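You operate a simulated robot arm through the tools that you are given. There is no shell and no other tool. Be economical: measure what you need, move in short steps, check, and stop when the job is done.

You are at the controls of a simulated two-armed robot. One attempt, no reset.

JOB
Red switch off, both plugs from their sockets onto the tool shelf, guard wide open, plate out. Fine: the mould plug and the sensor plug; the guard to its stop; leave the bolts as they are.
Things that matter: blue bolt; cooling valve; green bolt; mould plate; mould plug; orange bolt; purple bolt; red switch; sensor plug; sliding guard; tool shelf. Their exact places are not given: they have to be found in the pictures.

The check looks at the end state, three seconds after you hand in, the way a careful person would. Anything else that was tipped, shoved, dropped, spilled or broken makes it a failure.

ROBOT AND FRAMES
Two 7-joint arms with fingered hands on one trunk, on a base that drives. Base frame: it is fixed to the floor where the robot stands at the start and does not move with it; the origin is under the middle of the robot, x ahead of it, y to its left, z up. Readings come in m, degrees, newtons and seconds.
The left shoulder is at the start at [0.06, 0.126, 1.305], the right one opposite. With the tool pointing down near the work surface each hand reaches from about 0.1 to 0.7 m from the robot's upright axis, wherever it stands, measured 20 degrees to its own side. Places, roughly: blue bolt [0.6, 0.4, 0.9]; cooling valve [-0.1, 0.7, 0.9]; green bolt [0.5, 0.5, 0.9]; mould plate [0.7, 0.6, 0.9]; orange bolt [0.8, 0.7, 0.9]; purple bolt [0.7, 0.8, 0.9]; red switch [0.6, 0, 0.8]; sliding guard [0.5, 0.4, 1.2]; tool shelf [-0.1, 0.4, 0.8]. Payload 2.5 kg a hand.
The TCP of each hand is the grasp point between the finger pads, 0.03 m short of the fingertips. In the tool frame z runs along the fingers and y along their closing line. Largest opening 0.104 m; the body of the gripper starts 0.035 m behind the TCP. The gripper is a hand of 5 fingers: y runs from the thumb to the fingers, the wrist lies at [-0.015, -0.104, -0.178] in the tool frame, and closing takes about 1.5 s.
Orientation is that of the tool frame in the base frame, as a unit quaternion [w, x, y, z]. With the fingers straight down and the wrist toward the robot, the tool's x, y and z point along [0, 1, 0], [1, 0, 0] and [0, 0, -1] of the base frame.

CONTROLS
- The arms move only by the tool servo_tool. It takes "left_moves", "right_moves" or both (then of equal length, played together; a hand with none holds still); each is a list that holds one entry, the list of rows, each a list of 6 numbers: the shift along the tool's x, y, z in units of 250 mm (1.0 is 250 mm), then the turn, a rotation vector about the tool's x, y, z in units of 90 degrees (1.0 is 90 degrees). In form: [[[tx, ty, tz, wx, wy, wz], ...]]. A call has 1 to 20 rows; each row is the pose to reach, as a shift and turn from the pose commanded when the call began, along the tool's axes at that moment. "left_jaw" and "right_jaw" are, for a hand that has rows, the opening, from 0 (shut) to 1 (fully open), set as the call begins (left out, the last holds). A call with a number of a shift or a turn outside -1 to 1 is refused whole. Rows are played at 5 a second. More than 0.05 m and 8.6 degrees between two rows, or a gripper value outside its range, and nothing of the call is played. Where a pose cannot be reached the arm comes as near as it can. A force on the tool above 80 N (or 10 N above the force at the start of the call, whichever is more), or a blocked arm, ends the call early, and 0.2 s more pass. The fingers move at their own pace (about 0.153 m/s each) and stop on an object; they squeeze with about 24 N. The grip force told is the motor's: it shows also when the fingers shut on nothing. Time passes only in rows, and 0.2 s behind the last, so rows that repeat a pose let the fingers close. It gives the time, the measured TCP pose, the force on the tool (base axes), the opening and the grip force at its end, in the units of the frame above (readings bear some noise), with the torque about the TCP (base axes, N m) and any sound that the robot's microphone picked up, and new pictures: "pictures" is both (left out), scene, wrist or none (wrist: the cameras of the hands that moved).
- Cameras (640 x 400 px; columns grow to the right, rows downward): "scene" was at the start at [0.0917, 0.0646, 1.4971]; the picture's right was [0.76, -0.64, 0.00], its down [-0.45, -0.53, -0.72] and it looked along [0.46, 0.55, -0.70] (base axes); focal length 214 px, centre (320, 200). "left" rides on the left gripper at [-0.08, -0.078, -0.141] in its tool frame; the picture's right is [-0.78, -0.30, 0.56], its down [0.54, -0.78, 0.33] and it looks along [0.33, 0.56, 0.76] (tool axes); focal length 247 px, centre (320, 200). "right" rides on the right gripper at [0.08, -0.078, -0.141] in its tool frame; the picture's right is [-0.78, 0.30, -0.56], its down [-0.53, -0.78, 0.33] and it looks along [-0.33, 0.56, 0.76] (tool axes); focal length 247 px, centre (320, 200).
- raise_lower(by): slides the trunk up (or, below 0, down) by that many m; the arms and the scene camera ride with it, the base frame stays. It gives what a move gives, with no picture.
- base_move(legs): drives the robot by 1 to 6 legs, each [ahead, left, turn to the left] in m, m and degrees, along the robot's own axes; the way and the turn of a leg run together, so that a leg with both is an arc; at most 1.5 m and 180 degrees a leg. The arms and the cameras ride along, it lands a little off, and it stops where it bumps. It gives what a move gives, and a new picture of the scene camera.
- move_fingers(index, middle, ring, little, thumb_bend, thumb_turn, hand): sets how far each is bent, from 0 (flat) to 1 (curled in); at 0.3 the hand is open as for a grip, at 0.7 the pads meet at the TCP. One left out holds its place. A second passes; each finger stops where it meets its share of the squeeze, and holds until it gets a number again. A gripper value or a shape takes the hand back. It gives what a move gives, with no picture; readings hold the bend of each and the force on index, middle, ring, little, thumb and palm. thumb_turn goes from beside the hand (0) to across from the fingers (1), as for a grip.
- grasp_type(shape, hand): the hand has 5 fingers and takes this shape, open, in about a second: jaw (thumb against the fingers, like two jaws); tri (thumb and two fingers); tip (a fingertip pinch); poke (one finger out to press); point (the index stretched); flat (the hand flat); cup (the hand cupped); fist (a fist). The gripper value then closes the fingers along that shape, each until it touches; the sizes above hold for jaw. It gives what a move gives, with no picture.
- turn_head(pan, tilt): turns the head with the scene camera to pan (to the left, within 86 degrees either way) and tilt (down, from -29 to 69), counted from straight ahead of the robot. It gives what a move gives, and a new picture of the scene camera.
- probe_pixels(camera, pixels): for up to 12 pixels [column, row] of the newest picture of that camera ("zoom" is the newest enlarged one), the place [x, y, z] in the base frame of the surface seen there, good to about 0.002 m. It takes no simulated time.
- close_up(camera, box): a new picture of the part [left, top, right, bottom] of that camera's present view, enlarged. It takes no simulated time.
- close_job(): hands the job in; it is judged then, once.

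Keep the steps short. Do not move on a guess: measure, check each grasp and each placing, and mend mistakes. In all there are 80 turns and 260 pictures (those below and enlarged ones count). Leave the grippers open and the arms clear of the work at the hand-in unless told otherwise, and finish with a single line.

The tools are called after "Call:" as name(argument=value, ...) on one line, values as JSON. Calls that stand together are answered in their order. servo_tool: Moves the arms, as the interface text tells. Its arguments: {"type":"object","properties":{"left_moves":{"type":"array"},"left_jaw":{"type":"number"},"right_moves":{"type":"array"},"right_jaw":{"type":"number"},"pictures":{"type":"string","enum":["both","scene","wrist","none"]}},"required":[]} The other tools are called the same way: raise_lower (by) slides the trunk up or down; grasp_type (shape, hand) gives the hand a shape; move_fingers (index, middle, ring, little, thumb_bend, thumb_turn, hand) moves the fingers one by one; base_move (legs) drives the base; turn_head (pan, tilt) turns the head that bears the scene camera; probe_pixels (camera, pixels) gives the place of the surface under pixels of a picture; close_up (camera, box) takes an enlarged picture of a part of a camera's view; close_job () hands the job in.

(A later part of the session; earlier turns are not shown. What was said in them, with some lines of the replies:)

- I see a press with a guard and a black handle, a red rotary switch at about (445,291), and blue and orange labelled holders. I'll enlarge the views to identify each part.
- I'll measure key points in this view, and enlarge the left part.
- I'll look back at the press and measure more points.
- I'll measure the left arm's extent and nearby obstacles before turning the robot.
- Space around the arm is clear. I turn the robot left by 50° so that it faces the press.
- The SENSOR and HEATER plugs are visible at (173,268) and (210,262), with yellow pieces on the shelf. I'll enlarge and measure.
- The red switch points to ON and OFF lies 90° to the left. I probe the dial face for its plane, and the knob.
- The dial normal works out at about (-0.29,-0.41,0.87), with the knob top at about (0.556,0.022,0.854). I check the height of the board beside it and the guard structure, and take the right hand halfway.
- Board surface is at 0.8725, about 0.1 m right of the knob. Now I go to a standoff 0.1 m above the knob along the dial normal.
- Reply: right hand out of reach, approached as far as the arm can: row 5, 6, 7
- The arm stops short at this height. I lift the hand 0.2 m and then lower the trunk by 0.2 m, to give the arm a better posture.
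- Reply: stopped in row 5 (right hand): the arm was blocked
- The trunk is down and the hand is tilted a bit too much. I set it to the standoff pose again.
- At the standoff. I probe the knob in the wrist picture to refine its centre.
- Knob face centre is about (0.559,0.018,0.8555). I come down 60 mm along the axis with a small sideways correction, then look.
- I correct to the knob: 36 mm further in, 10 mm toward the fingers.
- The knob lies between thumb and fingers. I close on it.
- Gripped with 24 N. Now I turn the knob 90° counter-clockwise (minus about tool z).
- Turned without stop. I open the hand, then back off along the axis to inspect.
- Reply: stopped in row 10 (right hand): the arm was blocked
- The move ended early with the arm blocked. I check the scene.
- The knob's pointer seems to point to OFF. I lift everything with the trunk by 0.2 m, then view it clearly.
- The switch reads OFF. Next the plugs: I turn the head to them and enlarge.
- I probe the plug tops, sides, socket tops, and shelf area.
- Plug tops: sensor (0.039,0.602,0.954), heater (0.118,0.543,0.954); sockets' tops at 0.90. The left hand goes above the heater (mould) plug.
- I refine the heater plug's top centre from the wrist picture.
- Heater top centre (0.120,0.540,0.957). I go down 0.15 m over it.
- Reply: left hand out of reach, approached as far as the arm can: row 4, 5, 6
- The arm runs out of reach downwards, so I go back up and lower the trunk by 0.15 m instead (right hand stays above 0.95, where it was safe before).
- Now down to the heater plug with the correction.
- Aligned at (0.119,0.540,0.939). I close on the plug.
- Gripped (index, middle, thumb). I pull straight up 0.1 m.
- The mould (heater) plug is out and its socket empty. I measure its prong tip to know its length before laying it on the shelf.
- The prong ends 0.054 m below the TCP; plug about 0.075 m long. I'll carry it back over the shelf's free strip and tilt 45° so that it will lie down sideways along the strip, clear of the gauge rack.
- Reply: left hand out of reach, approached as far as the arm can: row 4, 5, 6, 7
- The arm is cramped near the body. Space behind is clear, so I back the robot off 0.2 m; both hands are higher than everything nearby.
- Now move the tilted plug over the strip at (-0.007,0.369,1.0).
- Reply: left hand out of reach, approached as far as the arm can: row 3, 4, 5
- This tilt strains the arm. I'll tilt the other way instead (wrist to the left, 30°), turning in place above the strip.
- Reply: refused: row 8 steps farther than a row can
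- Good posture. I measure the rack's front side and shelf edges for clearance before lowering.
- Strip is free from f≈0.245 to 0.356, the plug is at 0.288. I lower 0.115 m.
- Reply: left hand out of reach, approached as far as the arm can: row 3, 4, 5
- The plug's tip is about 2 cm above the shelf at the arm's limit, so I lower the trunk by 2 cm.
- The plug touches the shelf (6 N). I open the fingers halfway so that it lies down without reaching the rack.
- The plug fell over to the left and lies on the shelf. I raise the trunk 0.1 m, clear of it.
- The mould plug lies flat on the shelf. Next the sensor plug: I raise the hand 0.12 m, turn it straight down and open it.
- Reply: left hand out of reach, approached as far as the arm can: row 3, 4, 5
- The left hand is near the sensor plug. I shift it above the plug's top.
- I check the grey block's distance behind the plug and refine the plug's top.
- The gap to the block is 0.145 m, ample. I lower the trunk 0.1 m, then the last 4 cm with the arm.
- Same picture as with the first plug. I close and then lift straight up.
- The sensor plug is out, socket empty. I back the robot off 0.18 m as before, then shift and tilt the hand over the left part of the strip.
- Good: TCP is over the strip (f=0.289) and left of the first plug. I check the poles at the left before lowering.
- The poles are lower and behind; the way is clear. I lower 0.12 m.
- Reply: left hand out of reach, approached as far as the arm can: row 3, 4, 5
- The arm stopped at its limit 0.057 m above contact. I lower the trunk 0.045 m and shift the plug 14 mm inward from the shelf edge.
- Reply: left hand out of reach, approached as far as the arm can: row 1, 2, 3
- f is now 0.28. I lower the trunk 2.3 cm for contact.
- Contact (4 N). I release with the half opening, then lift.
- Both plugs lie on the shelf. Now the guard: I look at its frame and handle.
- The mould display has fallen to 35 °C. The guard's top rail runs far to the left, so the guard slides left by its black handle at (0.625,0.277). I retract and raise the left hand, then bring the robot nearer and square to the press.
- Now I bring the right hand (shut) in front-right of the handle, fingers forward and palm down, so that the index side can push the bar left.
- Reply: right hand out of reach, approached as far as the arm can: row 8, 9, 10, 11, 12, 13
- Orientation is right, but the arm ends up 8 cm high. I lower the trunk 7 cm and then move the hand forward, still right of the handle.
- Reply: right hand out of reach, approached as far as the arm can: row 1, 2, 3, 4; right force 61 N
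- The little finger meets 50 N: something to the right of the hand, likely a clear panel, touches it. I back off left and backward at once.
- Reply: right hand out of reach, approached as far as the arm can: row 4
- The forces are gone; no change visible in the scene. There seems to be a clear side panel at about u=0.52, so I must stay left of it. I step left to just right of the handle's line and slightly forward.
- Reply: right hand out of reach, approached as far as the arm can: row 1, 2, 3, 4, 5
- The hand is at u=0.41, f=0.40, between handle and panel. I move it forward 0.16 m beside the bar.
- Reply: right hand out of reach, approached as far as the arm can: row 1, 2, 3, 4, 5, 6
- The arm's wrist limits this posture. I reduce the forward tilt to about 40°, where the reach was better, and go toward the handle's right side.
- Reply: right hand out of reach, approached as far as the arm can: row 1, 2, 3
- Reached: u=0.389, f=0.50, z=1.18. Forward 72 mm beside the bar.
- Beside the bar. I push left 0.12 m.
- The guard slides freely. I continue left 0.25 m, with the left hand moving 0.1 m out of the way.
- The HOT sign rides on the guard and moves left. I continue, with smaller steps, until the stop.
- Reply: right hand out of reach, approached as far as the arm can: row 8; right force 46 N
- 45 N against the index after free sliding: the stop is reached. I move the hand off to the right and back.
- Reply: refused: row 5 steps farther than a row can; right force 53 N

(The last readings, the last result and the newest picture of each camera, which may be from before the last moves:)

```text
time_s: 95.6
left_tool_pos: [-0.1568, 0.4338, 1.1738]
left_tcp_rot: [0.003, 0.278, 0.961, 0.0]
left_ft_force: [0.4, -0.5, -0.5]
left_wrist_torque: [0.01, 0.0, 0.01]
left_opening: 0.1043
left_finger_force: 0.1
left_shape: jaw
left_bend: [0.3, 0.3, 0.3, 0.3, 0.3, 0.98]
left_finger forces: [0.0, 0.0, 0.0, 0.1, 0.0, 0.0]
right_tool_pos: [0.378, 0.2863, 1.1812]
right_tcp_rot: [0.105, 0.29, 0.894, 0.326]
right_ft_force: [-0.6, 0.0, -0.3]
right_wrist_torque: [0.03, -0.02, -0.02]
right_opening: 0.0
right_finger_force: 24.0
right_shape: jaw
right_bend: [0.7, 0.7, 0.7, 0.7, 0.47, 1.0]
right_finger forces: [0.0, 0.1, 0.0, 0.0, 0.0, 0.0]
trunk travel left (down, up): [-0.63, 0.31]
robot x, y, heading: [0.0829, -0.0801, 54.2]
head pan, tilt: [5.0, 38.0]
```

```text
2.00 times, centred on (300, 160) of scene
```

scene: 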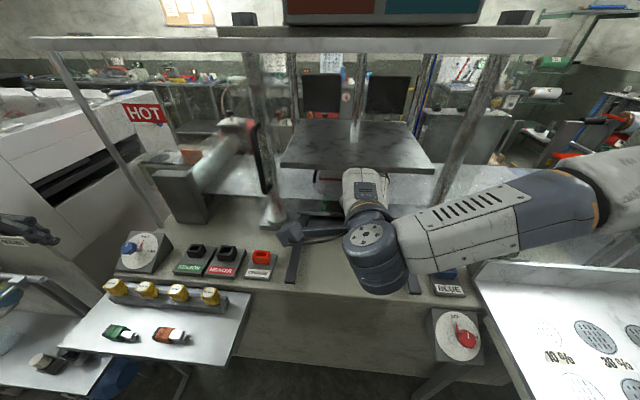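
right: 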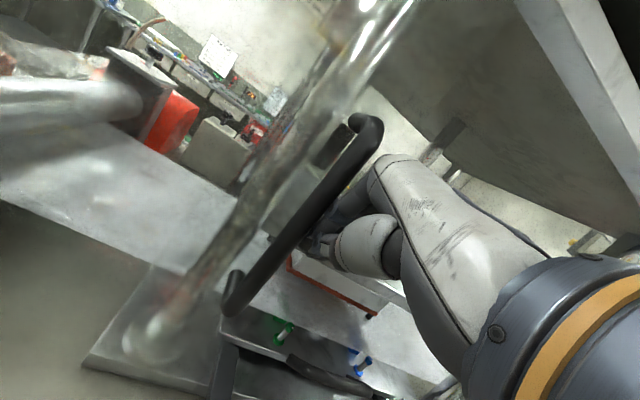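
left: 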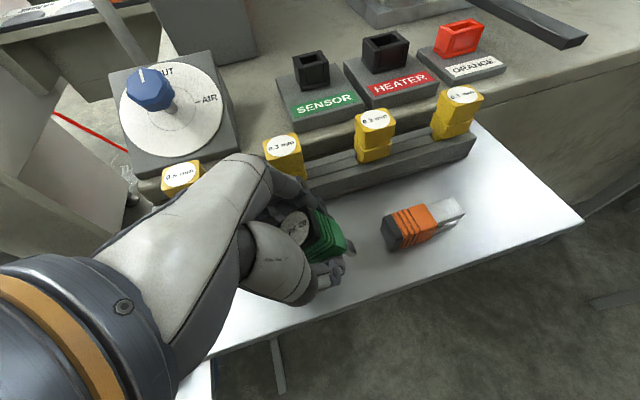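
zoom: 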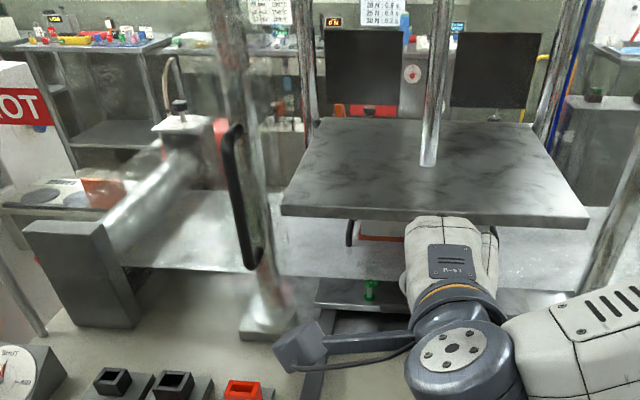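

The guard is fully open at the left column. Next the plate: I move the right hand aside, drive 0.1 m nearer and look at the plate's handle.

Call:
servo_tool(right_moves=[[[-0.15, 0, 0, 0, 0, 0], [-0.3, 0, 0, 0, 0, 0], [-0.45, 0, 0, 0, 0, 0], [-0.6, 0, 0, 0, 0, 0]]], right_jaw=1, pictures="none")

Call:
base_move(legs=[[0.1, 0.03, 0]])

Call:
turn_head(pan=0, tilt=40)

Call:
close_up(camera="scene", box=[240, 90, 440, 240])

```text
time_s: 96.6
left_tool_pos: [-0.158, 0.4339, 1.1742]
left_tcp_rot: [0.003, 0.277, 0.961, 0.0]
left_ft_force: [-1.6, 0.0, -0.9]
left_wrist_torque: [0.04, 0.01, 0.0]
left_opening: 0.1038
left_finger_force: 0.0
left_shape: jaw
left_bend: [0.3, 0.3, 0.3, 0.3, 0.3, 0.98]
left_finger forces: [0.0, 0.0, 0.1, 0.0, 0.1, 0.1]
right_tool_pos: [0.5006, 0.1995, 1.1811]
right_tcp_rot: [0.106, 0.288, 0.894, 0.327]
right_ft_force: [-0.7, 0.5, -0.3]
right_wrist_torque: [0.03, 0.0, -0.01]
right_opening: 0.1035
right_finger_force: 0.1
right_shape: jaw
right_bend: [0.3, 0.3, 0.3, 0.3, 0.3, 0.98]
right_finger forces: [0.0, 0.1, 0.0, 0.0, 0.0, 0.0]
trunk travel left (down, up): [-0.63, 0.31]
robot x, y, heading: [0.0798, -0.0809, 54.2]
head pan, tilt: [5.0, 38.0]
```

```text
time_s: 97.8
left_tool_pos: [-0.1246, 0.532, 1.1732]
left_tcp_rot: [0.003, 0.277, 0.961, 0.0]
left_ft_force: [1.5, 0.4, 0.2]
left_wrist_torque: [-0.03, 0.03, 0.03]
left_opening: 0.1039
left_finger_force: 0.1
left_shape: jaw
left_bend: [0.3, 0.3, 0.3, 0.3, 0.3, 0.98]
left_finger forces: [0.1, 0.0, 0.0, 0.0, 0.1, 0.0]
right_tool_pos: [0.5331, 0.3004, 1.1794]
right_tcp_rot: [0.104, 0.289, 0.894, 0.326]
right_ft_force: [0.3, 0.1, -0.2]
right_wrist_torque: [-0.03, -0.01, 0.04]
right_opening: 0.104
right_finger_force: 0.0
right_shape: jaw
right_bend: [0.3, 0.3, 0.3, 0.3, 0.3, 0.98]
right_finger forces: [0.1, 0.0, 0.1, 0.1, 0.0, 0.0]
trunk travel left (down, up): [-0.63, 0.31]
robot x, y, heading: [0.1145, 0.0194, 54.0]
head pan, tilt: [5.0, 38.0]
```

scene: 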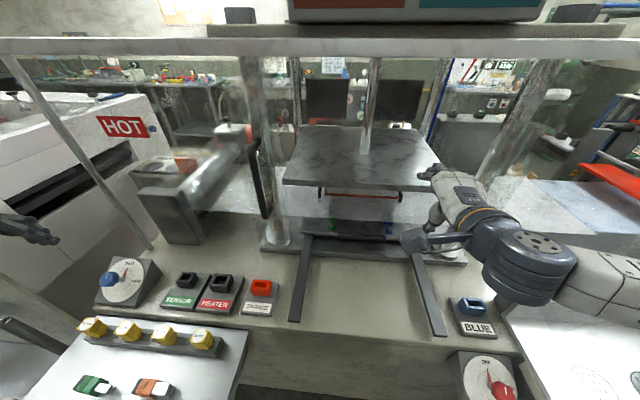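

```text
time_s: 98.4
left_tool_pos: [-0.1224, 0.5304, 1.173]
left_tcp_rot: [0.003, 0.277, 0.961, 0.0]
left_ft_force: [-0.2, 0.1, 0.8]
left_wrist_torque: [0.0, -0.02, -0.03]
left_opening: 0.1041
left_finger_force: 0.1
left_shape: jaw
left_bend: [0.3, 0.3, 0.3, 0.3, 0.3, 0.98]
left_finger forces: [0.1, 0.0, 0.0, 0.0, 0.0, 0.0]
right_tool_pos: [0.5344, 0.2985, 1.1806]
right_tcp_rot: [0.105, 0.29, 0.894, 0.326]
right_ft_force: [1.1, -0.1, -0.3]
right_wrist_torque: [-0.03, -0.03, 0.0]
right_opening: 0.1037
right_finger_force: 0.0
right_shape: jaw
right_bend: [0.3, 0.3, 0.3, 0.3, 0.3, 0.98]
right_finger forces: [0.0, 0.0, 0.1, 0.0, 0.1, 0.0]
trunk travel left (down, up): [-0.63, 0.31]
robot x, y, heading: [0.1162, 0.0182, 54.2]
head pan, tilt: [0.0, 40.0]
```

scene: 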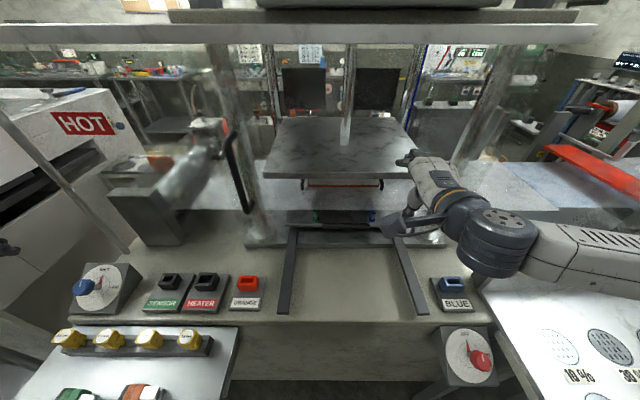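

```text
2.67 times, centred on (340, 165) of scene
```

zoom: 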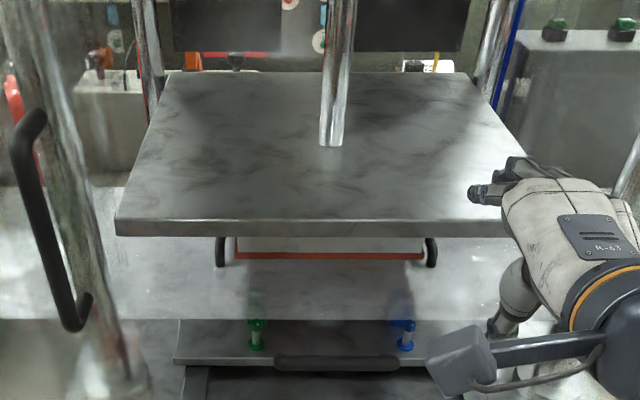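

Now the plate is visible: green bolt (255,335), blue bolt (402,335), grip bar at (335,362) in the zoom. I enlarge and probe it.

Call:
close_up(camera="scene", box=[270, 180, 420, 270])

Call:
probe_pixels(camera="zoom", pixels=[[290, 192], [210, 192], [370, 192], [290, 183], [290, 200], [290, 170], [110, 190], [440, 185], [290, 215], [150, 230], [290, 150], [480, 250]])

Call:
close_up(camera="right", box=[0, 100, 320, 400])

```text
4.27 times, centred on (345, 225) of scene
```

zoom: 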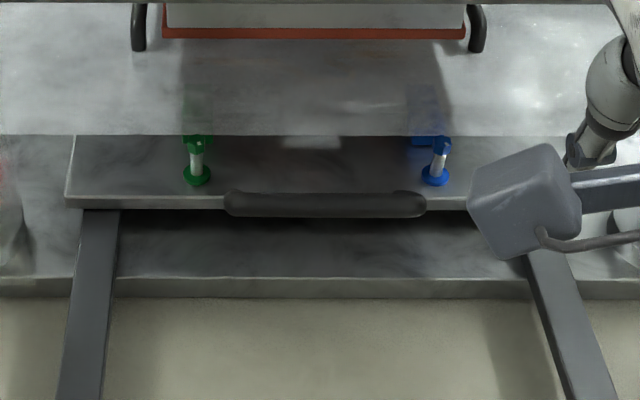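

```text
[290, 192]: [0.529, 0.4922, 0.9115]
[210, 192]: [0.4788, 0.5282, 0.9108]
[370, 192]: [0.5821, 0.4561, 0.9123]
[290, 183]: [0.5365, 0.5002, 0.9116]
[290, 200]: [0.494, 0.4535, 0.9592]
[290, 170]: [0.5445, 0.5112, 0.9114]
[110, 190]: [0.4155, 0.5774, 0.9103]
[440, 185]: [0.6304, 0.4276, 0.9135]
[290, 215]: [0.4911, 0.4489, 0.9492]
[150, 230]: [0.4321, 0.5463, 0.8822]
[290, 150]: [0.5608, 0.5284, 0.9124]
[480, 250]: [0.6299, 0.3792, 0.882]
```

```text
1.33 times, centred on (160, 250) of right
```

zoom: 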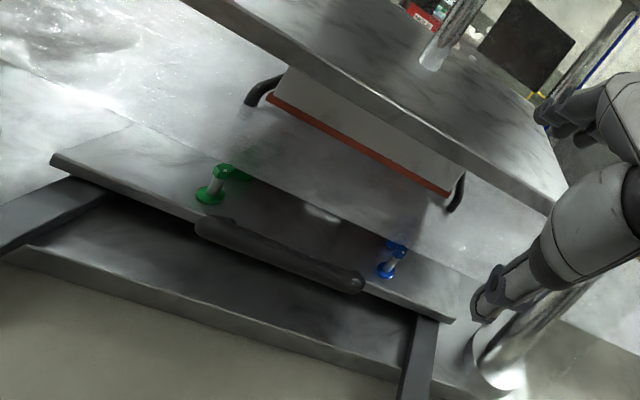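

The grip bar is at about u≈0.16, f≈0.655, z≈0.95, 45 mm in front of the plate's edge. I lower the trunk 8 cm and bring the right hand, half open and 25° tilted, 0.12 m above it along the tool axis.

Call:
raise_lower(by=-0.08)

Call:
servo_tool(right_moves=[[[0.12, 0.01, 0.06, 0.04, 0, 0], [0.24, 0.02, 0.12, 0.083, 0, 0], [0.36, 0.033, 0.19, 0.125, 0, 0], [0.472, 0.045, 0.252, 0.167, 0, 0], [0.472, 0.045, 0.252, 0.167, 0, 0]]], right_jaw=0.6)

Call:
close_up(camera="right", box=[100, 100, 400, 350])

```text
time_s: 99.6
left_tool_pos: [-0.1225, 0.5319, 1.093]
left_tcp_rot: [0.003, 0.277, 0.961, 0.0]
left_ft_force: [0.4, 0.3, 0.3]
left_wrist_torque: [-0.03, 0.03, -0.01]
left_opening: 0.104
left_finger_force: 0.0
left_shape: jaw
left_bend: [0.3, 0.3, 0.3, 0.3, 0.3, 0.98]
left_finger forces: [0.0, 0.0, 0.0, 0.0, 0.1, 0.0]
right_tool_pos: [0.5333, 0.2997, 1.1009]
right_tcp_rot: [0.104, 0.289, 0.894, 0.325]
right_ft_force: [0.4, -0.2, -0.5]
right_wrist_torque: [-0.01, 0.02, 0.01]
right_opening: 0.1034
right_finger_force: 0.0
right_shape: jaw
right_bend: [0.3, 0.3, 0.3, 0.3, 0.3, 0.98]
right_finger forces: [0.1, 0.0, 0.1, 0.0, 0.0, 0.1]
trunk travel left (down, up): [-0.55, 0.39]
robot x, y, heading: [0.116, 0.0173, 54.3]
head pan, tilt: [0.0, 40.0]
```

```text
time_s: 100.8
left_tool_pos: [-0.1243, 0.5317, 1.0937]
left_tcp_rot: [0.003, 0.277, 0.961, 0.0]
left_ft_force: [0.4, -0.5, 0.1]
left_wrist_torque: [-0.03, -0.03, 0.05]
left_opening: 0.1041
left_finger_force: 0.0
left_shape: jaw
left_bend: [0.3, 0.3, 0.3, 0.3, 0.3, 0.98]
left_finger forces: [0.0, 0.1, 0.0, 0.0, 0.0, 0.0]
right_tool_pos: [0.4681, 0.4082, 1.0593]
right_tcp_rot: [0.066, 0.3, 0.929, 0.205]
right_ft_force: [0.3, -0.4, -0.4]
right_wrist_torque: [0.02, 0.01, 0.0]
right_opening: 0.0629
right_finger_force: 0.1
right_shape: jaw
right_bend: [0.29, 0.4, 0.37, 0.43, 0.64, 1.0]
right_finger forces: [0.0, 0.0, 0.1, 0.0, 0.1, 0.0]
trunk travel left (down, up): [-0.55, 0.39]
robot x, y, heading: [0.116, 0.0175, 54.0]
head pan, tilt: [0.0, 40.0]
```

scene: 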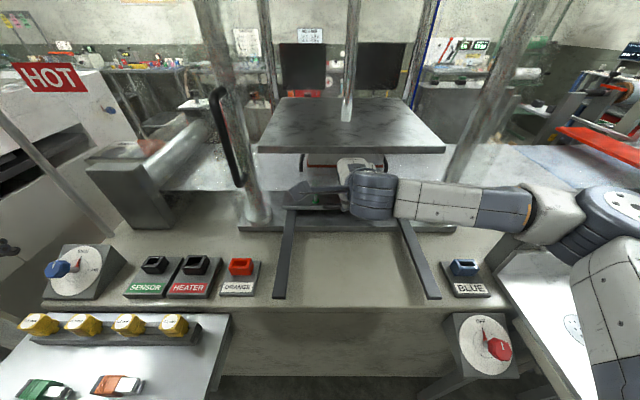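
right: 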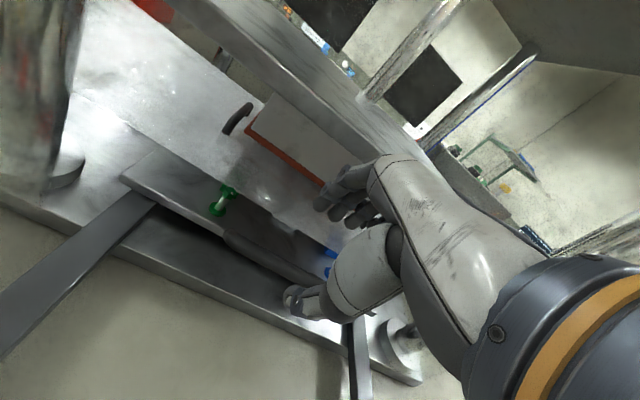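

```text
1.60 times, centred on (250, 225) of right
```

zoom: 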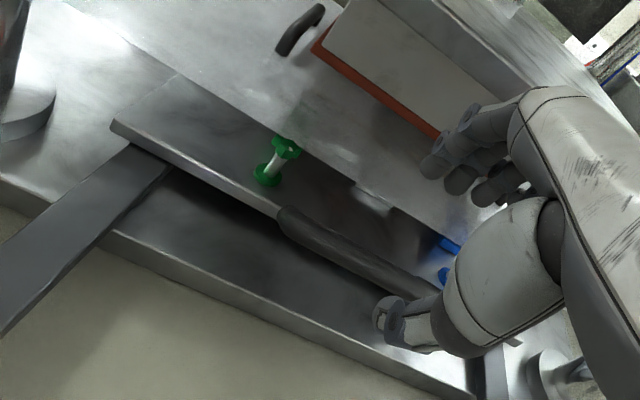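

I probe the bar in this closer view.

Call:
probe_pixels(camera="zoom", pixels=[[295, 222], [320, 232], [350, 248], [380, 265], [345, 256], [355, 240], [300, 205], [370, 330], [440, 100], [330, 60], [390, 90]])

```text
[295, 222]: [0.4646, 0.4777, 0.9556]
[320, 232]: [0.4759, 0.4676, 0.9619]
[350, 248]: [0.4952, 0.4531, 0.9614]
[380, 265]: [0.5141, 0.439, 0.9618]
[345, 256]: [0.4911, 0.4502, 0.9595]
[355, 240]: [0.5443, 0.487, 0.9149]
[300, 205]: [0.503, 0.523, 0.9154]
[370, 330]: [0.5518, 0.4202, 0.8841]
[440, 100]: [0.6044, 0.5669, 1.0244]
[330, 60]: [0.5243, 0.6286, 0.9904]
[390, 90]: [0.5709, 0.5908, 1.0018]
```

Bar axis: f=0.657, z≈0.95. I go in 0.119 m along the tool axis.

Call:
servo_tool(right_moves=[[[0, 0.003, 0.15, 0, 0, 0], [0, 0.006, 0.3, 0, 0, 0], [0, 0.009, 0.4, 0, 0, 0], [0, 0.009, 0.475, 0, 0, 0], [0, 0.009, 0.475, 0, 0, 0]]], pictures="wrist")

Call:
close_up(camera="right", box=[180, 120, 440, 350])

```text
time_s: 102.0
left_tool_pos: [-0.1236, 0.5307, 1.0938]
left_tcp_rot: [0.004, 0.278, 0.961, 0.0]
left_ft_force: [0.0, 0.4, 0.4]
left_wrist_torque: [0.02, 0.04, 0.04]
left_opening: 0.1039
left_finger_force: 0.1
left_shape: jaw
left_bend: [0.3, 0.3, 0.3, 0.3, 0.3, 0.98]
left_finger forces: [0.0, 0.0, 0.0, 0.1, 0.0, 0.0]
right_tool_pos: [0.4984, 0.4502, 0.952]
right_tcp_rot: [0.066, 0.301, 0.929, 0.206]
right_ft_force: [1.1, 0.2, 0.6]
right_wrist_torque: [-0.02, -0.02, 0.01]
right_opening: 0.063
right_finger_force: 0.1
right_shape: jaw
right_bend: [0.29, 0.4, 0.37, 0.43, 0.64, 1.0]
right_finger forces: [0.0, 0.0, 0.0, 0.0, 0.1, 0.0]
trunk travel left (down, up): [-0.55, 0.39]
robot x, y, heading: [0.1211, 0.0191, 54.4]
head pan, tilt: [0.0, 40.0]
```

right: 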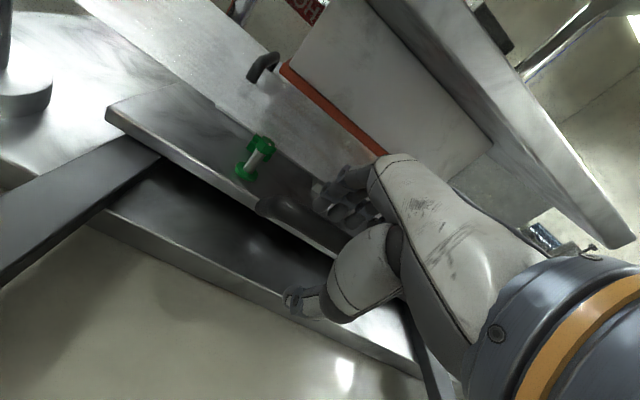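

```text
1.74 times, centred on (310, 235) of right
```

zoom: 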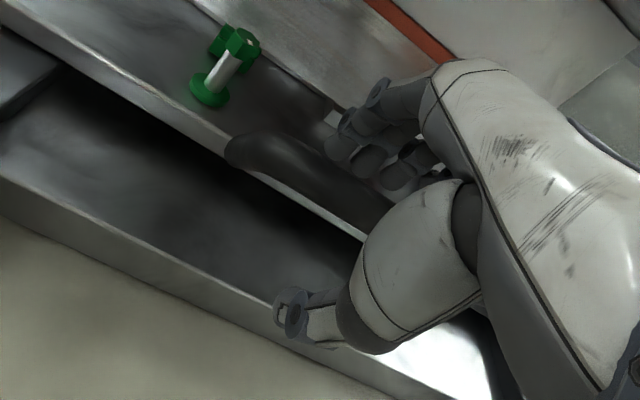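

The bar lies between the thumb and the fingers. I close on it, then pull 5 cm toward the robot as a test.

Call:
servo_tool(right_moves=[[[0, 0, 0, 0, 0, 0], [0, 0, 0, 0, 0, 0], [0, 0, 0, 0, 0, 0], [0, 0, 0, 0, 0, 0], [0, 0, 0, 0, 0, 0], [0, 0, 0, 0, 0, 0], [0, 0, 0, 0, 0, 0]]], right_jaw=0, pictures="none")

Call:
servo_tool(right_moves=[[[0, -0.036, -0.017, 0, 0, 0], [0, -0.072, -0.034, 0, 0, 0], [0, -0.109, -0.05, 0, 0, 0], [0, -0.145, -0.067, 0, 0, 0], [0, -0.181, -0.084, 0, 0, 0]]])

```text
time_s: 103.6
left_tool_pos: [-0.1233, 0.531, 1.0941]
left_tcp_rot: [0.003, 0.277, 0.961, -0.001]
left_ft_force: [-0.4, 0.2, 0.9]
left_wrist_torque: [0.03, 0.03, 0.0]
left_opening: 0.1039
left_finger_force: 0.0
left_shape: jaw
left_bend: [0.3, 0.3, 0.3, 0.3, 0.3, 0.98]
left_finger forces: [0.1, 0.1, 0.0, 0.0, 0.0, 0.0]
right_tool_pos: [0.4977, 0.4505, 0.9521]
right_tcp_rot: [0.066, 0.3, 0.929, 0.206]
right_ft_force: [-0.6, 0.6, -5.1]
right_wrist_torque: [0.02, -0.1, 0.16]
right_opening: 0.0
right_finger_force: 23.8
right_shape: jaw
right_bend: [0.71, 0.7, 0.7, 0.62, 0.72, 1.0]
right_finger forces: [5.0, 0.1, 3.1, 2.2, 11.1, 0.0]
trunk travel left (down, up): [-0.55, 0.39]
robot x, y, heading: [0.1139, 0.0199, 54.3]
head pan, tilt: [0.0, 40.0]
```

```text
time_s: 104.8
left_tool_pos: [-0.123, 0.532, 1.0937]
left_tcp_rot: [0.002, 0.278, 0.961, 0.0]
left_ft_force: [-0.8, 0.1, -0.4]
left_wrist_torque: [0.02, 0.03, -0.01]
left_opening: 0.1043
left_finger_force: 0.1
left_shape: jaw
left_bend: [0.3, 0.3, 0.3, 0.3, 0.3, 0.98]
left_finger forces: [0.0, 0.0, 0.1, 0.0, 0.0, 0.0]
right_tool_pos: [0.4684, 0.41, 0.9507]
right_tcp_rot: [0.065, 0.299, 0.93, 0.205]
right_ft_force: [1.0, -2.1, -8.4]
right_wrist_torque: [0.01, 0.01, 0.13]
right_opening: 0.0001
right_finger_force: 23.7
right_shape: jaw
right_bend: [0.71, 0.7, 0.7, 0.61, 0.72, 1.0]
right_finger forces: [4.7, 0.3, 2.8, 2.0, 11.1, 0.0]
trunk travel left (down, up): [-0.55, 0.39]
robot x, y, heading: [0.1144, 0.017, 54.2]
head pan, tilt: [0.0, 40.0]
```

scene: 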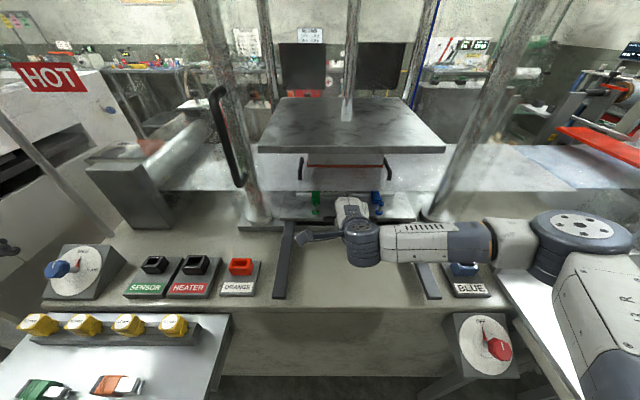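
right: 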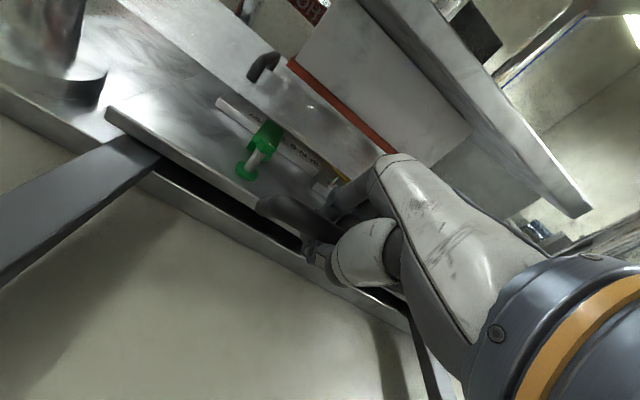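

The plate follows with little force, and a printed label appears on it. I read it before pulling on.

Call:
close_up(camera="right", box=[190, 70, 350, 200])

Call:
servo_tool(right_moves=[[[0, -0.11, -0.05, 0, 0, 0], [0, -0.22, -0.1, 0, 0, 0], [0, -0.33, -0.152, 0, 0, 0], [0, -0.44, -0.204, 0, 0, 0]]])

Call:
close_up(camera="scene", box=[240, 160, 440, 310])

```text
3.08 times, centred on (270, 135) of right
```

zoom: 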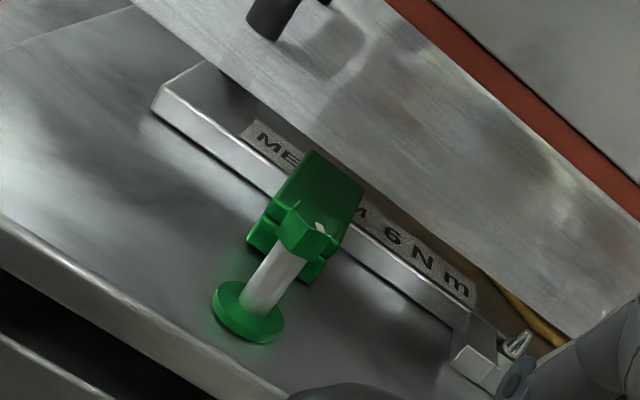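

```text
time_s: 105.8
left_tool_pos: [-0.1226, 0.5304, 1.0949]
left_tcp_rot: [0.003, 0.276, 0.961, 0.0]
left_ft_force: [-0.3, -0.3, -0.4]
left_wrist_torque: [0.02, -0.02, -0.03]
left_opening: 0.1041
left_finger_force: 0.0
left_shape: jaw
left_bend: [0.3, 0.3, 0.3, 0.3, 0.3, 0.98]
left_finger forces: [0.1, 0.0, 0.1, 0.0, 0.1, 0.0]
right_tool_pos: [0.3955, 0.3094, 0.9523]
right_tcp_rot: [0.065, 0.3, 0.93, 0.205]
right_ft_force: [-1.3, -2.6, -12.0]
right_wrist_torque: [-0.01, 0.06, 0.14]
right_opening: 0.0
right_finger_force: 23.9
right_shape: jaw
right_bend: [0.71, 0.7, 0.7, 0.62, 0.73, 1.0]
right_finger forces: [4.2, 0.4, 2.8, 1.9, 11.2, 0.1]
trunk travel left (down, up): [-0.55, 0.39]
robot x, y, heading: [0.1186, 0.0165, 54.0]
head pan, tilt: [0.0, 40.0]
```

scene: 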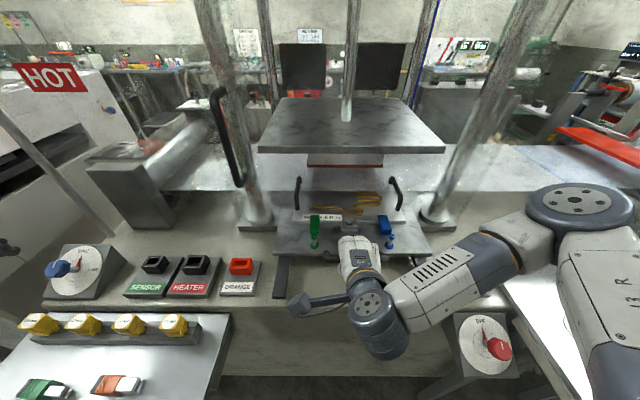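
right: 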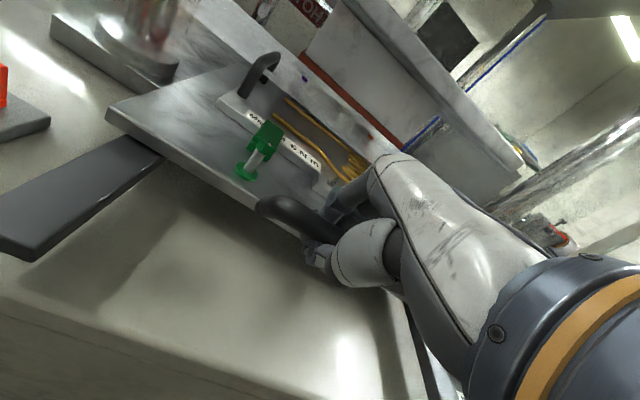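

```text
2.67 times, centred on (340, 235) of scene
```

zoom: 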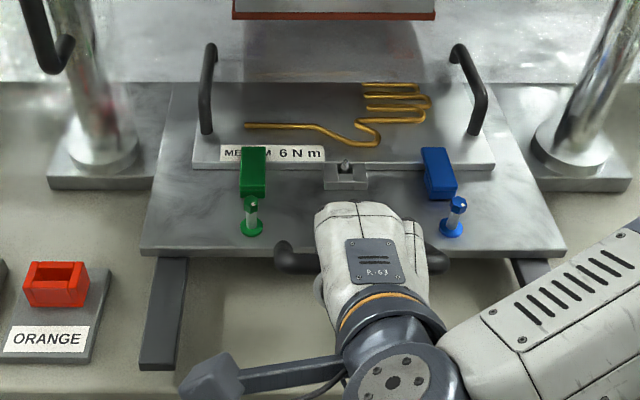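

The carriage with the clamped plate (bolts untouched) slides out well: 0.175 m so far. Front edge is still about 0.1 m behind the rail ends, so I pull 0.1 m more, gently, watching for the stop.

Call:
servo_tool(right_moves=[[[0, -0.06, -0.028, 0, 0, 0], [0, -0.12, -0.056, 0, 0, 0], [0, -0.18, -0.083, 0, 0, 0], [0, -0.24, -0.111, 0, 0, 0], [0, -0.3, -0.139, 0, 0, 0], [0, -0.36, -0.167, 0, 0, 0]]], pictures="scene")

Call:
close_up(camera="scene", box=[220, 160, 460, 340])

Call:
probe_pixels(camera="scene", pixels=[[280, 265], [450, 262], [300, 215], [400, 215], [300, 190], [400, 190], [270, 285], [450, 285]])

```text
time_s: 107.2
left_tool_pos: [-0.1225, 0.5275, 1.0975]
left_tcp_rot: [0.002, 0.278, 0.961, 0.003]
left_ft_force: [-0.1, -0.6, 0.6]
left_wrist_torque: [0.01, -0.05, 0.0]
left_opening: 0.104
left_finger_force: 0.0
left_shape: jaw
left_bend: [0.3, 0.3, 0.3, 0.3, 0.3, 0.98]
left_finger forces: [0.1, 0.0, 0.1, 0.0, 0.1, 0.0]
right_tool_pos: [0.3298, 0.2585, 0.9338]
right_tcp_rot: [0.076, 0.308, 0.924, 0.213]
right_ft_force: [31.9, -24.9, 33.0]
right_wrist_torque: [0.68, 0.01, -0.51]
right_opening: 0.0001
right_finger_force: 24.0
right_shape: jaw
right_bend: [0.71, 0.7, 0.7, 0.6, 0.71, 1.0]
right_finger forces: [42.0, 0.1, 2.5, 2.6, 0.0, 0.0]
right hand out of reach, approached as far as the arm can: row 2, 3, 4, 5, 6
trunk travel left (down, up): [-0.55, 0.39]
robot x, y, heading: [0.1141, 0.0177, 54.0]
head pan, tilt: [0.0, 40.0]
```

scene: 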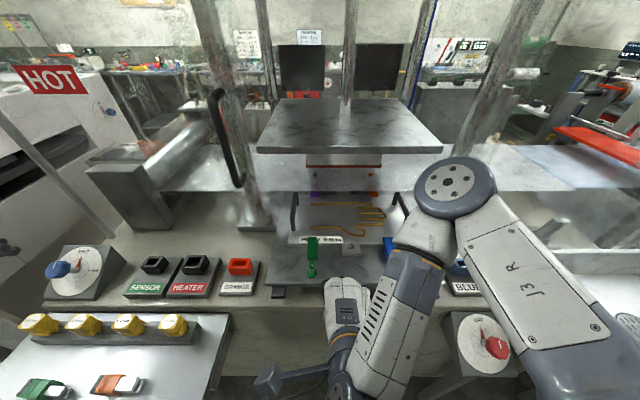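

```text
2.22 times, centred on (340, 250) of scene
```

zoom: 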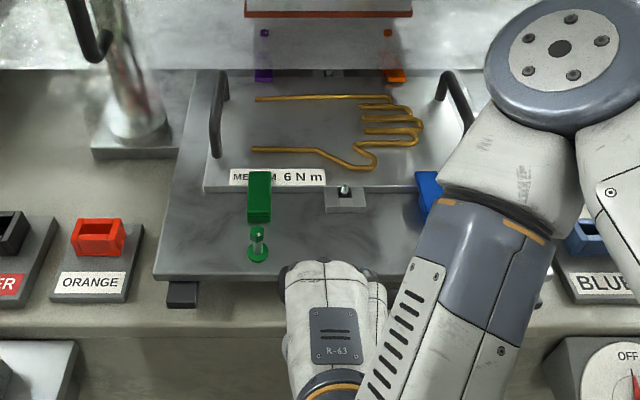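

```text
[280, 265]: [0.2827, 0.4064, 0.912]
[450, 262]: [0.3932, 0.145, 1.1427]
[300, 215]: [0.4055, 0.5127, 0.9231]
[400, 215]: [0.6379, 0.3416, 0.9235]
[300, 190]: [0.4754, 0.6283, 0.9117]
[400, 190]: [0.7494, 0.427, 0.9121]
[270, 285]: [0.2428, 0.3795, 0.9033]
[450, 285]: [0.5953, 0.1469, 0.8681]
```

The arm got cramped near the body and is straining sideways at f=0.40. I loosen the grip to relieve it (fingers stay hooked behind the bar) and let the base pull back 6 cm, with 2.5 cm to the right, to find the stop.

Call:
servo_tool(right_moves=[[[0, 0, 0, 0, 0, 0], [0, 0, 0, 0, 0, 0], [0, 0, 0, 0, 0, 0], [0, 0, 0, 0, 0, 0]]], right_jaw=0.5, pictures="none")

Call:
base_move(legs=[[-0.06, -0.025, 0]])

Call:
close_up(camera="scene", box=[220, 140, 460, 320])

Call:
probe_pixels(camera="zoom", pixels=[[165, 270], [170, 255], [190, 270], [230, 255], [170, 290], [180, 280], [200, 262], [215, 270]])

```text
time_s: 108.2
left_tool_pos: [-0.121, 0.53, 1.0931]
left_tcp_rot: [0.001, 0.277, 0.961, 0.001]
left_ft_force: [-0.6, 0.0, -0.1]
left_wrist_torque: [-0.01, 0.03, 0.0]
left_opening: 0.1042
left_finger_force: 0.2
left_shape: jaw
left_bend: [0.3, 0.3, 0.3, 0.3, 0.3, 0.98]
left_finger forces: [0.2, 0.0, 0.1, 0.0, 0.1, 0.0]
right_tool_pos: [0.3264, 0.2602, 0.9278]
right_tcp_rot: [0.07, 0.304, 0.928, 0.203]
right_ft_force: [26.7, -17.9, 1.5]
right_wrist_torque: [0.03, 0.39, -0.79]
right_opening: 0.0507
right_finger_force: 0.1
right_shape: jaw
right_bend: [0.74, 0.44, 0.41, 0.42, 0.7, 1.0]
right_finger forces: [26.9, 0.0, 0.0, 5.2, 0.0, 0.0]
trunk travel left (down, up): [-0.55, 0.39]
robot x, y, heading: [0.1147, 0.0183, 54.1]
head pan, tilt: [0.0, 40.0]
```

```text
time_s: 109.2
left_tool_pos: [-0.1392, 0.4669, 1.0943]
left_tcp_rot: [0.003, 0.278, 0.961, 0.0]
left_ft_force: [0.1, 0.2, 0.5]
left_wrist_torque: [0.02, 0.03, 0.01]
left_opening: 0.1038
left_finger_force: 0.1
left_shape: jaw
left_bend: [0.3, 0.3, 0.3, 0.3, 0.3, 0.98]
left_finger forces: [0.0, 0.1, 0.0, 0.0, 0.0, 0.1]
right_tool_pos: [0.3073, 0.2011, 0.9304]
right_tcp_rot: [0.066, 0.301, 0.929, 0.206]
right_ft_force: [-1.3, 0.3, -0.2]
right_wrist_torque: [0.0, -0.03, -0.02]
right_opening: 0.0516
right_finger_force: 0.0
right_shape: jaw
right_bend: [0.74, 0.44, 0.41, 0.41, 0.7, 1.0]
right_finger forces: [0.1, 0.0, 0.0, 0.1, 0.0, 0.1]
trunk travel left (down, up): [-0.55, 0.39]
robot x, y, heading: [0.0965, -0.0445, 54.5]
head pan, tilt: [0.0, 40.0]
```

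scene: 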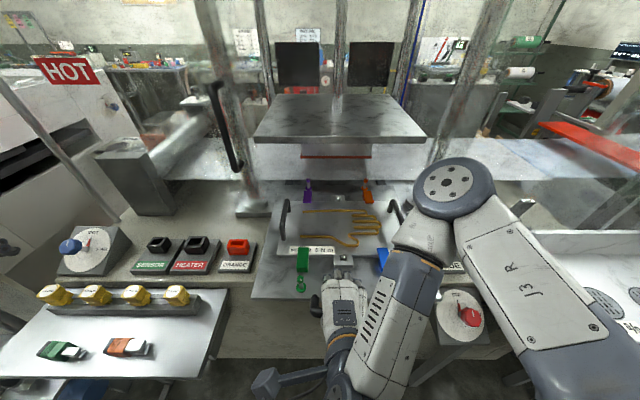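

```text
2.22 times, centred on (340, 230) of scene
```

zoom: 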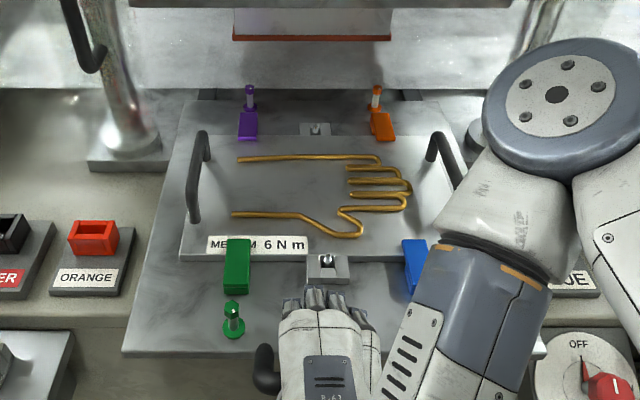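

```text
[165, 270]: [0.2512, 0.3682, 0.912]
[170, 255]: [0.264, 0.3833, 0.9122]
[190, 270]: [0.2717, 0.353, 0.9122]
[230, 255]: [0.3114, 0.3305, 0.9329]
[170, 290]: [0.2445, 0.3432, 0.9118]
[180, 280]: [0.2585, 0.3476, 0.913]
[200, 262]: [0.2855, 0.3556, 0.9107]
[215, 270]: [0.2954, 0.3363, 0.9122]
```

All four bolts and the whole mould plate are now outside the press; no stop felt yet, and the carriage still rests well on its rails. I pull 6 cm more with the base.

Call:
base_move(legs=[[-0.06, 0, 0]])

Call:
close_up(camera="scene", box=[200, 120, 460, 320])

Call:
probe_pixels(camera="zoom", pixels=[[150, 290], [170, 330], [170, 310], [240, 110], [200, 120], [210, 140], [190, 200], [330, 150]])

```text
time_s: 110.2
left_tool_pos: [-0.1747, 0.4181, 1.0931]
left_tcp_rot: [0.003, 0.277, 0.961, 0.0]
left_ft_force: [-0.2, -0.7, -0.5]
left_wrist_torque: [0.01, -0.03, 0.02]
left_opening: 0.104
left_finger_force: 0.0
left_shape: jaw
left_bend: [0.3, 0.3, 0.3, 0.3, 0.3, 0.98]
left_finger forces: [0.1, 0.0, 0.0, 0.0, 0.0, 0.0]
right_tool_pos: [0.2726, 0.1517, 0.9296]
right_tcp_rot: [0.066, 0.301, 0.929, 0.206]
right_ft_force: [0.4, 1.2, 0.1]
right_wrist_torque: [0.0, 0.01, 0.03]
right_opening: 0.0519
right_finger_force: 0.1
right_shape: jaw
right_bend: [0.74, 0.44, 0.41, 0.41, 0.7, 1.0]
right_finger forces: [0.0, 0.2, 0.0, 0.1, 0.0, 0.1]
trunk travel left (down, up): [-0.55, 0.39]
robot x, y, heading: [0.0644, -0.095, 54.1]
head pan, tilt: [0.0, 40.0]
```

scene: 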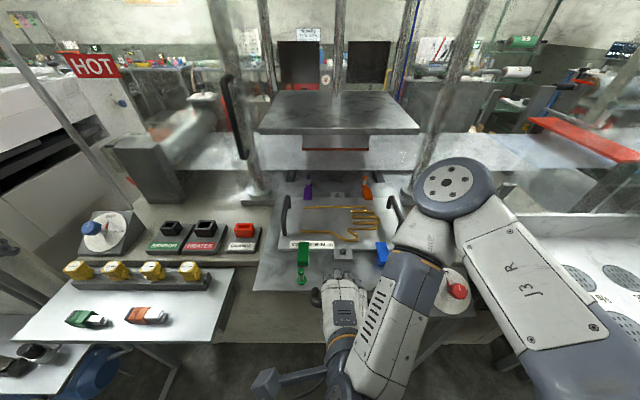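

```text
2.00 times, centred on (330, 220) of scene
```

zoom: 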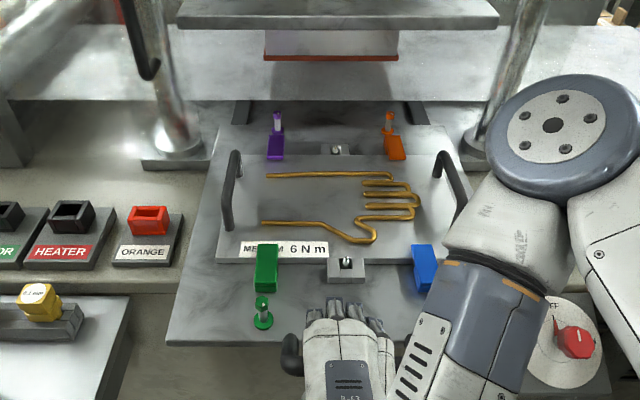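

```text
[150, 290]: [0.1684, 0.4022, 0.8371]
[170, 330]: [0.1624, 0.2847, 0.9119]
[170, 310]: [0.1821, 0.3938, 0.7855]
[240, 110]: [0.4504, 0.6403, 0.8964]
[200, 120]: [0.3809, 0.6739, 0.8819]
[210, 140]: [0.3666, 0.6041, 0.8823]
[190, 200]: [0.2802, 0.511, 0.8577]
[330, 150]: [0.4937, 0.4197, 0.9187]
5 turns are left
```

The carriage and plate are now fully clear of the press (rear bolts at f≈0.62, guard plane 0.63) and still supported by the rails. I stop pulling here. I open the hand and lift it straight up with the trunk.

Call:
servo_tool(right_moves=[[[0, 0, 0, 0, 0, 0], [0, 0, 0, 0, 0, 0], [0, 0, 0, 0, 0, 0], [0, 0, 0, 0, 0, 0]]], right_jaw=0.85, pictures="none")

Call:
raise_lower(by=0.2)

Call:
turn_head(pan=0, tilt=48)

Call:
close_up(camera="right", box=[0, 0, 640, 400])

```text
time_s: 111.2
left_tool_pos: [-0.1729, 0.4192, 1.0945]
left_tcp_rot: [0.003, 0.277, 0.961, 0.0]
left_ft_force: [0.0, -0.5, 0.7]
left_wrist_torque: [0.0, 0.02, 0.01]
left_opening: 0.1038
left_finger_force: 0.0
left_shape: jaw
left_bend: [0.3, 0.3, 0.3, 0.3, 0.3, 0.98]
left_finger forces: [0.0, 0.1, 0.0, 0.0, 0.1, 0.0]
right_tool_pos: [0.2716, 0.1519, 0.9298]
right_tcp_rot: [0.066, 0.301, 0.929, 0.205]
right_ft_force: [-0.6, -0.5, -0.2]
right_wrist_torque: [0.01, 0.0, -0.01]
right_opening: 0.0882
right_finger_force: 0.0
right_shape: jaw
right_bend: [0.27, 0.33, 0.31, 0.32, 0.44, 0.99]
right_finger forces: [0.0, 0.0, 0.0, 0.0, 0.0, 0.0]
trunk travel left (down, up): [-0.55, 0.39]
robot x, y, heading: [0.0645, -0.0941, 54.2]
head pan, tilt: [0.0, 40.0]
```

```text
time_s: 113.3
left_tool_pos: [-0.1741, 0.4195, 1.2941]
left_tcp_rot: [0.003, 0.277, 0.961, 0.001]
left_ft_force: [0.7, 0.0, -0.1]
left_wrist_torque: [0.01, -0.01, 0.01]
left_opening: 0.1041
left_finger_force: 0.0
left_shape: jaw
left_bend: [0.3, 0.3, 0.3, 0.3, 0.3, 0.98]
left_finger forces: [0.1, 0.0, 0.0, 0.0, 0.1, 0.1]
right_tool_pos: [0.2718, 0.1511, 1.1297]
right_tcp_rot: [0.065, 0.301, 0.929, 0.205]
right_ft_force: [-0.4, 0.1, -0.1]
right_wrist_torque: [0.02, 0.0, -0.03]
right_opening: 0.088
right_finger_force: 0.1
right_shape: jaw
right_bend: [0.27, 0.33, 0.31, 0.32, 0.44, 0.99]
right_finger forces: [0.1, 0.0, 0.0, 0.0, 0.1, 0.1]
trunk travel left (down, up): [-0.75, 0.19]
robot x, y, heading: [0.0622, -0.0949, 54.1]
head pan, tilt: [0.0, 40.0]
```

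```text
time_s: 114.0
left_tool_pos: [-0.1736, 0.4182, 1.2942]
left_tcp_rot: [0.002, 0.277, 0.961, 0.0]
left_ft_force: [0.1, -0.3, 0.1]
left_wrist_torque: [0.02, 0.0, -0.02]
left_opening: 0.1042
left_finger_force: 0.0
left_shape: jaw
left_bend: [0.3, 0.3, 0.3, 0.3, 0.3, 0.98]
left_finger forces: [0.1, 0.0, 0.0, 0.1, 0.1, 0.0]
right_tool_pos: [0.2728, 0.1516, 1.1288]
right_tcp_rot: [0.066, 0.302, 0.929, 0.205]
right_ft_force: [0.5, -0.3, 0.5]
right_wrist_torque: [0.0, 0.02, -0.01]
right_opening: 0.0884
right_finger_force: 0.1
right_shape: jaw
right_bend: [0.27, 0.33, 0.31, 0.32, 0.44, 0.99]
right_finger forces: [0.0, 0.1, 0.1, 0.0, 0.0, 0.0]
trunk travel left (down, up): [-0.75, 0.19]
robot x, y, heading: [0.0635, -0.0896, 54.1]
head pan, tilt: [0.0, 48.0]
```

scene: 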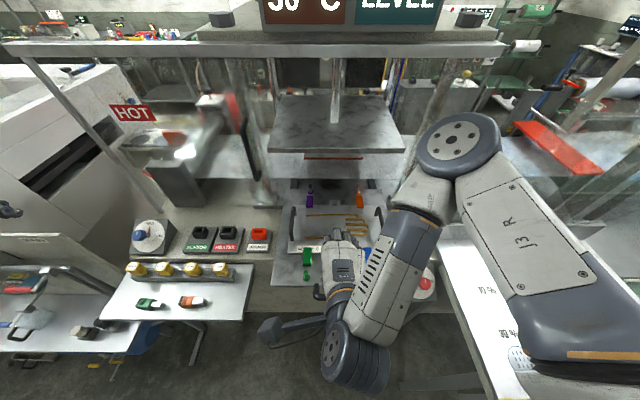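

```text
1.00 times, centred on (320, 200) of right (not enlarged: the box is as wide or as high as the picture)
4 turns are left
```

zoom: 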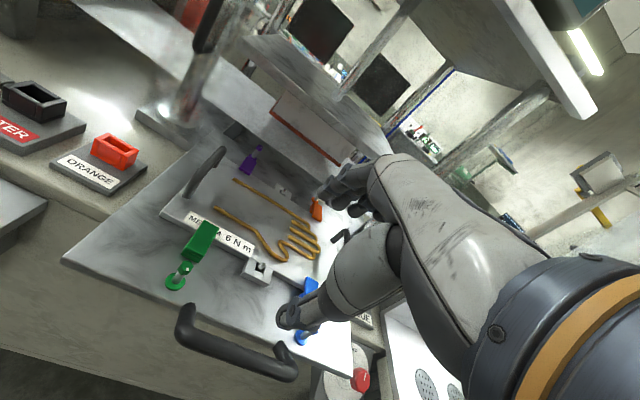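

The hand is clear and the plate rests steadily. I drive back 0.25 m and make a last check of the whole scene.

Call:
base_move(legs=[[-0.25, 0, 0]])

Call:
servo_tool(right_moves=[[[0, 0, 0, 0, 0, 0], [0, 0, 0, 0, 0, 0]]], right_jaw=1, pictures="scene")

Call:
close_up(camera="scene", box=[80, 60, 480, 300])

```text
time_s: 115.8
left_tool_pos: [-0.3205, 0.216, 1.2948]
left_tcp_rot: [0.004, 0.277, 0.961, 0.0]
left_ft_force: [-0.7, -0.3, -0.7]
left_wrist_torque: [0.0, -0.03, 0.01]
left_opening: 0.1038
left_finger_force: 0.1
left_shape: jaw
left_bend: [0.3, 0.3, 0.3, 0.3, 0.3, 0.98]
left_finger forces: [0.0, 0.1, 0.1, 0.1, 0.1, 0.1]
right_tool_pos: [0.1262, -0.0519, 1.1292]
right_tcp_rot: [0.065, 0.301, 0.929, 0.205]
right_ft_force: [-0.3, 0.4, 0.3]
right_wrist_torque: [0.03, 0.02, -0.02]
right_opening: 0.0885
right_finger_force: 0.1
right_shape: jaw
right_bend: [0.27, 0.33, 0.31, 0.32, 0.44, 0.99]
right_finger forces: [0.1, 0.0, 0.1, 0.0, 0.0, 0.0]
trunk travel left (down, up): [-0.75, 0.19]
robot x, y, heading: [-0.0826, -0.294, 53.9]
head pan, tilt: [0.0, 48.0]
```

scene: 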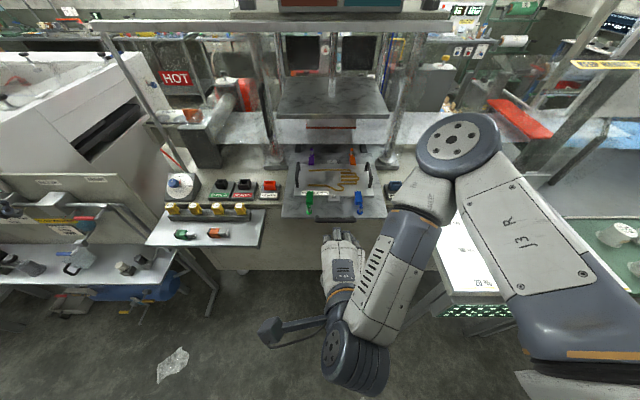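

```text
time_s: 116.5
left_tool_pos: [-0.3192, 0.2157, 1.2937]
left_tcp_rot: [0.002, 0.277, 0.961, 0.001]
left_ft_force: [0.1, 1.1, 0.1]
left_wrist_torque: [0.03, 0.0, -0.01]
left_opening: 0.1042
left_finger_force: 0.0
left_shape: jaw
left_bend: [0.3, 0.3, 0.3, 0.3, 0.3, 0.98]
left_finger forces: [0.0, 0.0, 0.0, 0.1, 0.0, 0.0]
right_tool_pos: [0.1248, -0.0512, 1.1291]
right_tcp_rot: [0.066, 0.301, 0.929, 0.205]
right_ft_force: [-0.4, -0.5, 0.1]
right_wrist_torque: [0.03, 0.01, 0.0]
right_opening: 0.1037
right_finger_force: 0.0
right_shape: jaw
right_bend: [0.3, 0.3, 0.3, 0.3, 0.3, 0.98]
right_finger forces: [0.0, 0.1, 0.0, 0.1, 0.1, 0.0]
trunk travel left (down, up): [-0.75, 0.19]
robot x, y, heading: [-0.0767, -0.2959, 54.1]
head pan, tilt: [0.0, 48.0]
```

scene: 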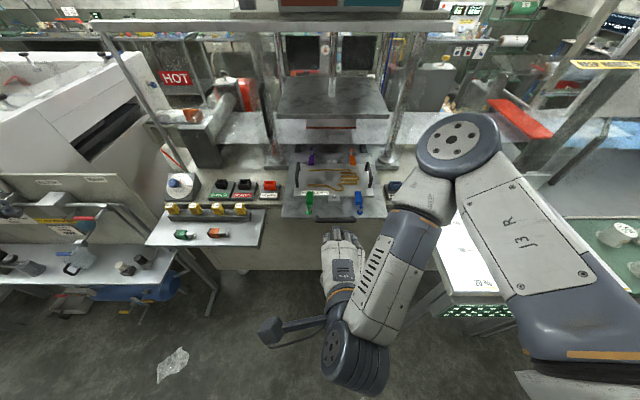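

```text
1.60 times, centred on (280, 180) of scene
3 turns are left
```

zoom: 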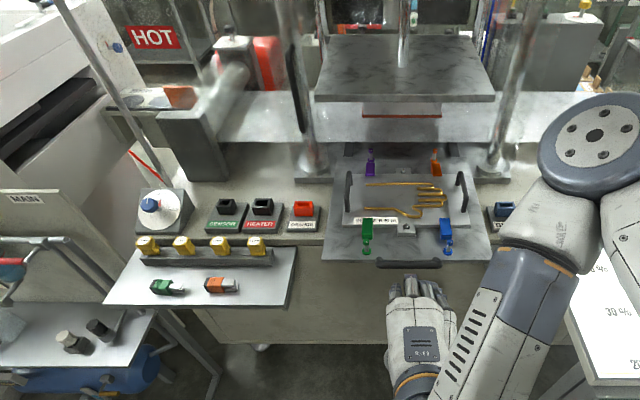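

Everything is where it should be: switch at OFF, both plugs on the shelf, guard at its left stop, plate carriage out with the bolts untouched. I hand in.

Call:
close_job()

```text
The job is handed in.
```

The job is handed in: red switch off, both plugs on the tool shelf, guard open to its stop, and the plate pulled clear of the press on its carriage with the bolts untouched (I felt no end stop on the carriage); the right hand once pressed something on its right with about 50 N, and I saw nothing moved.
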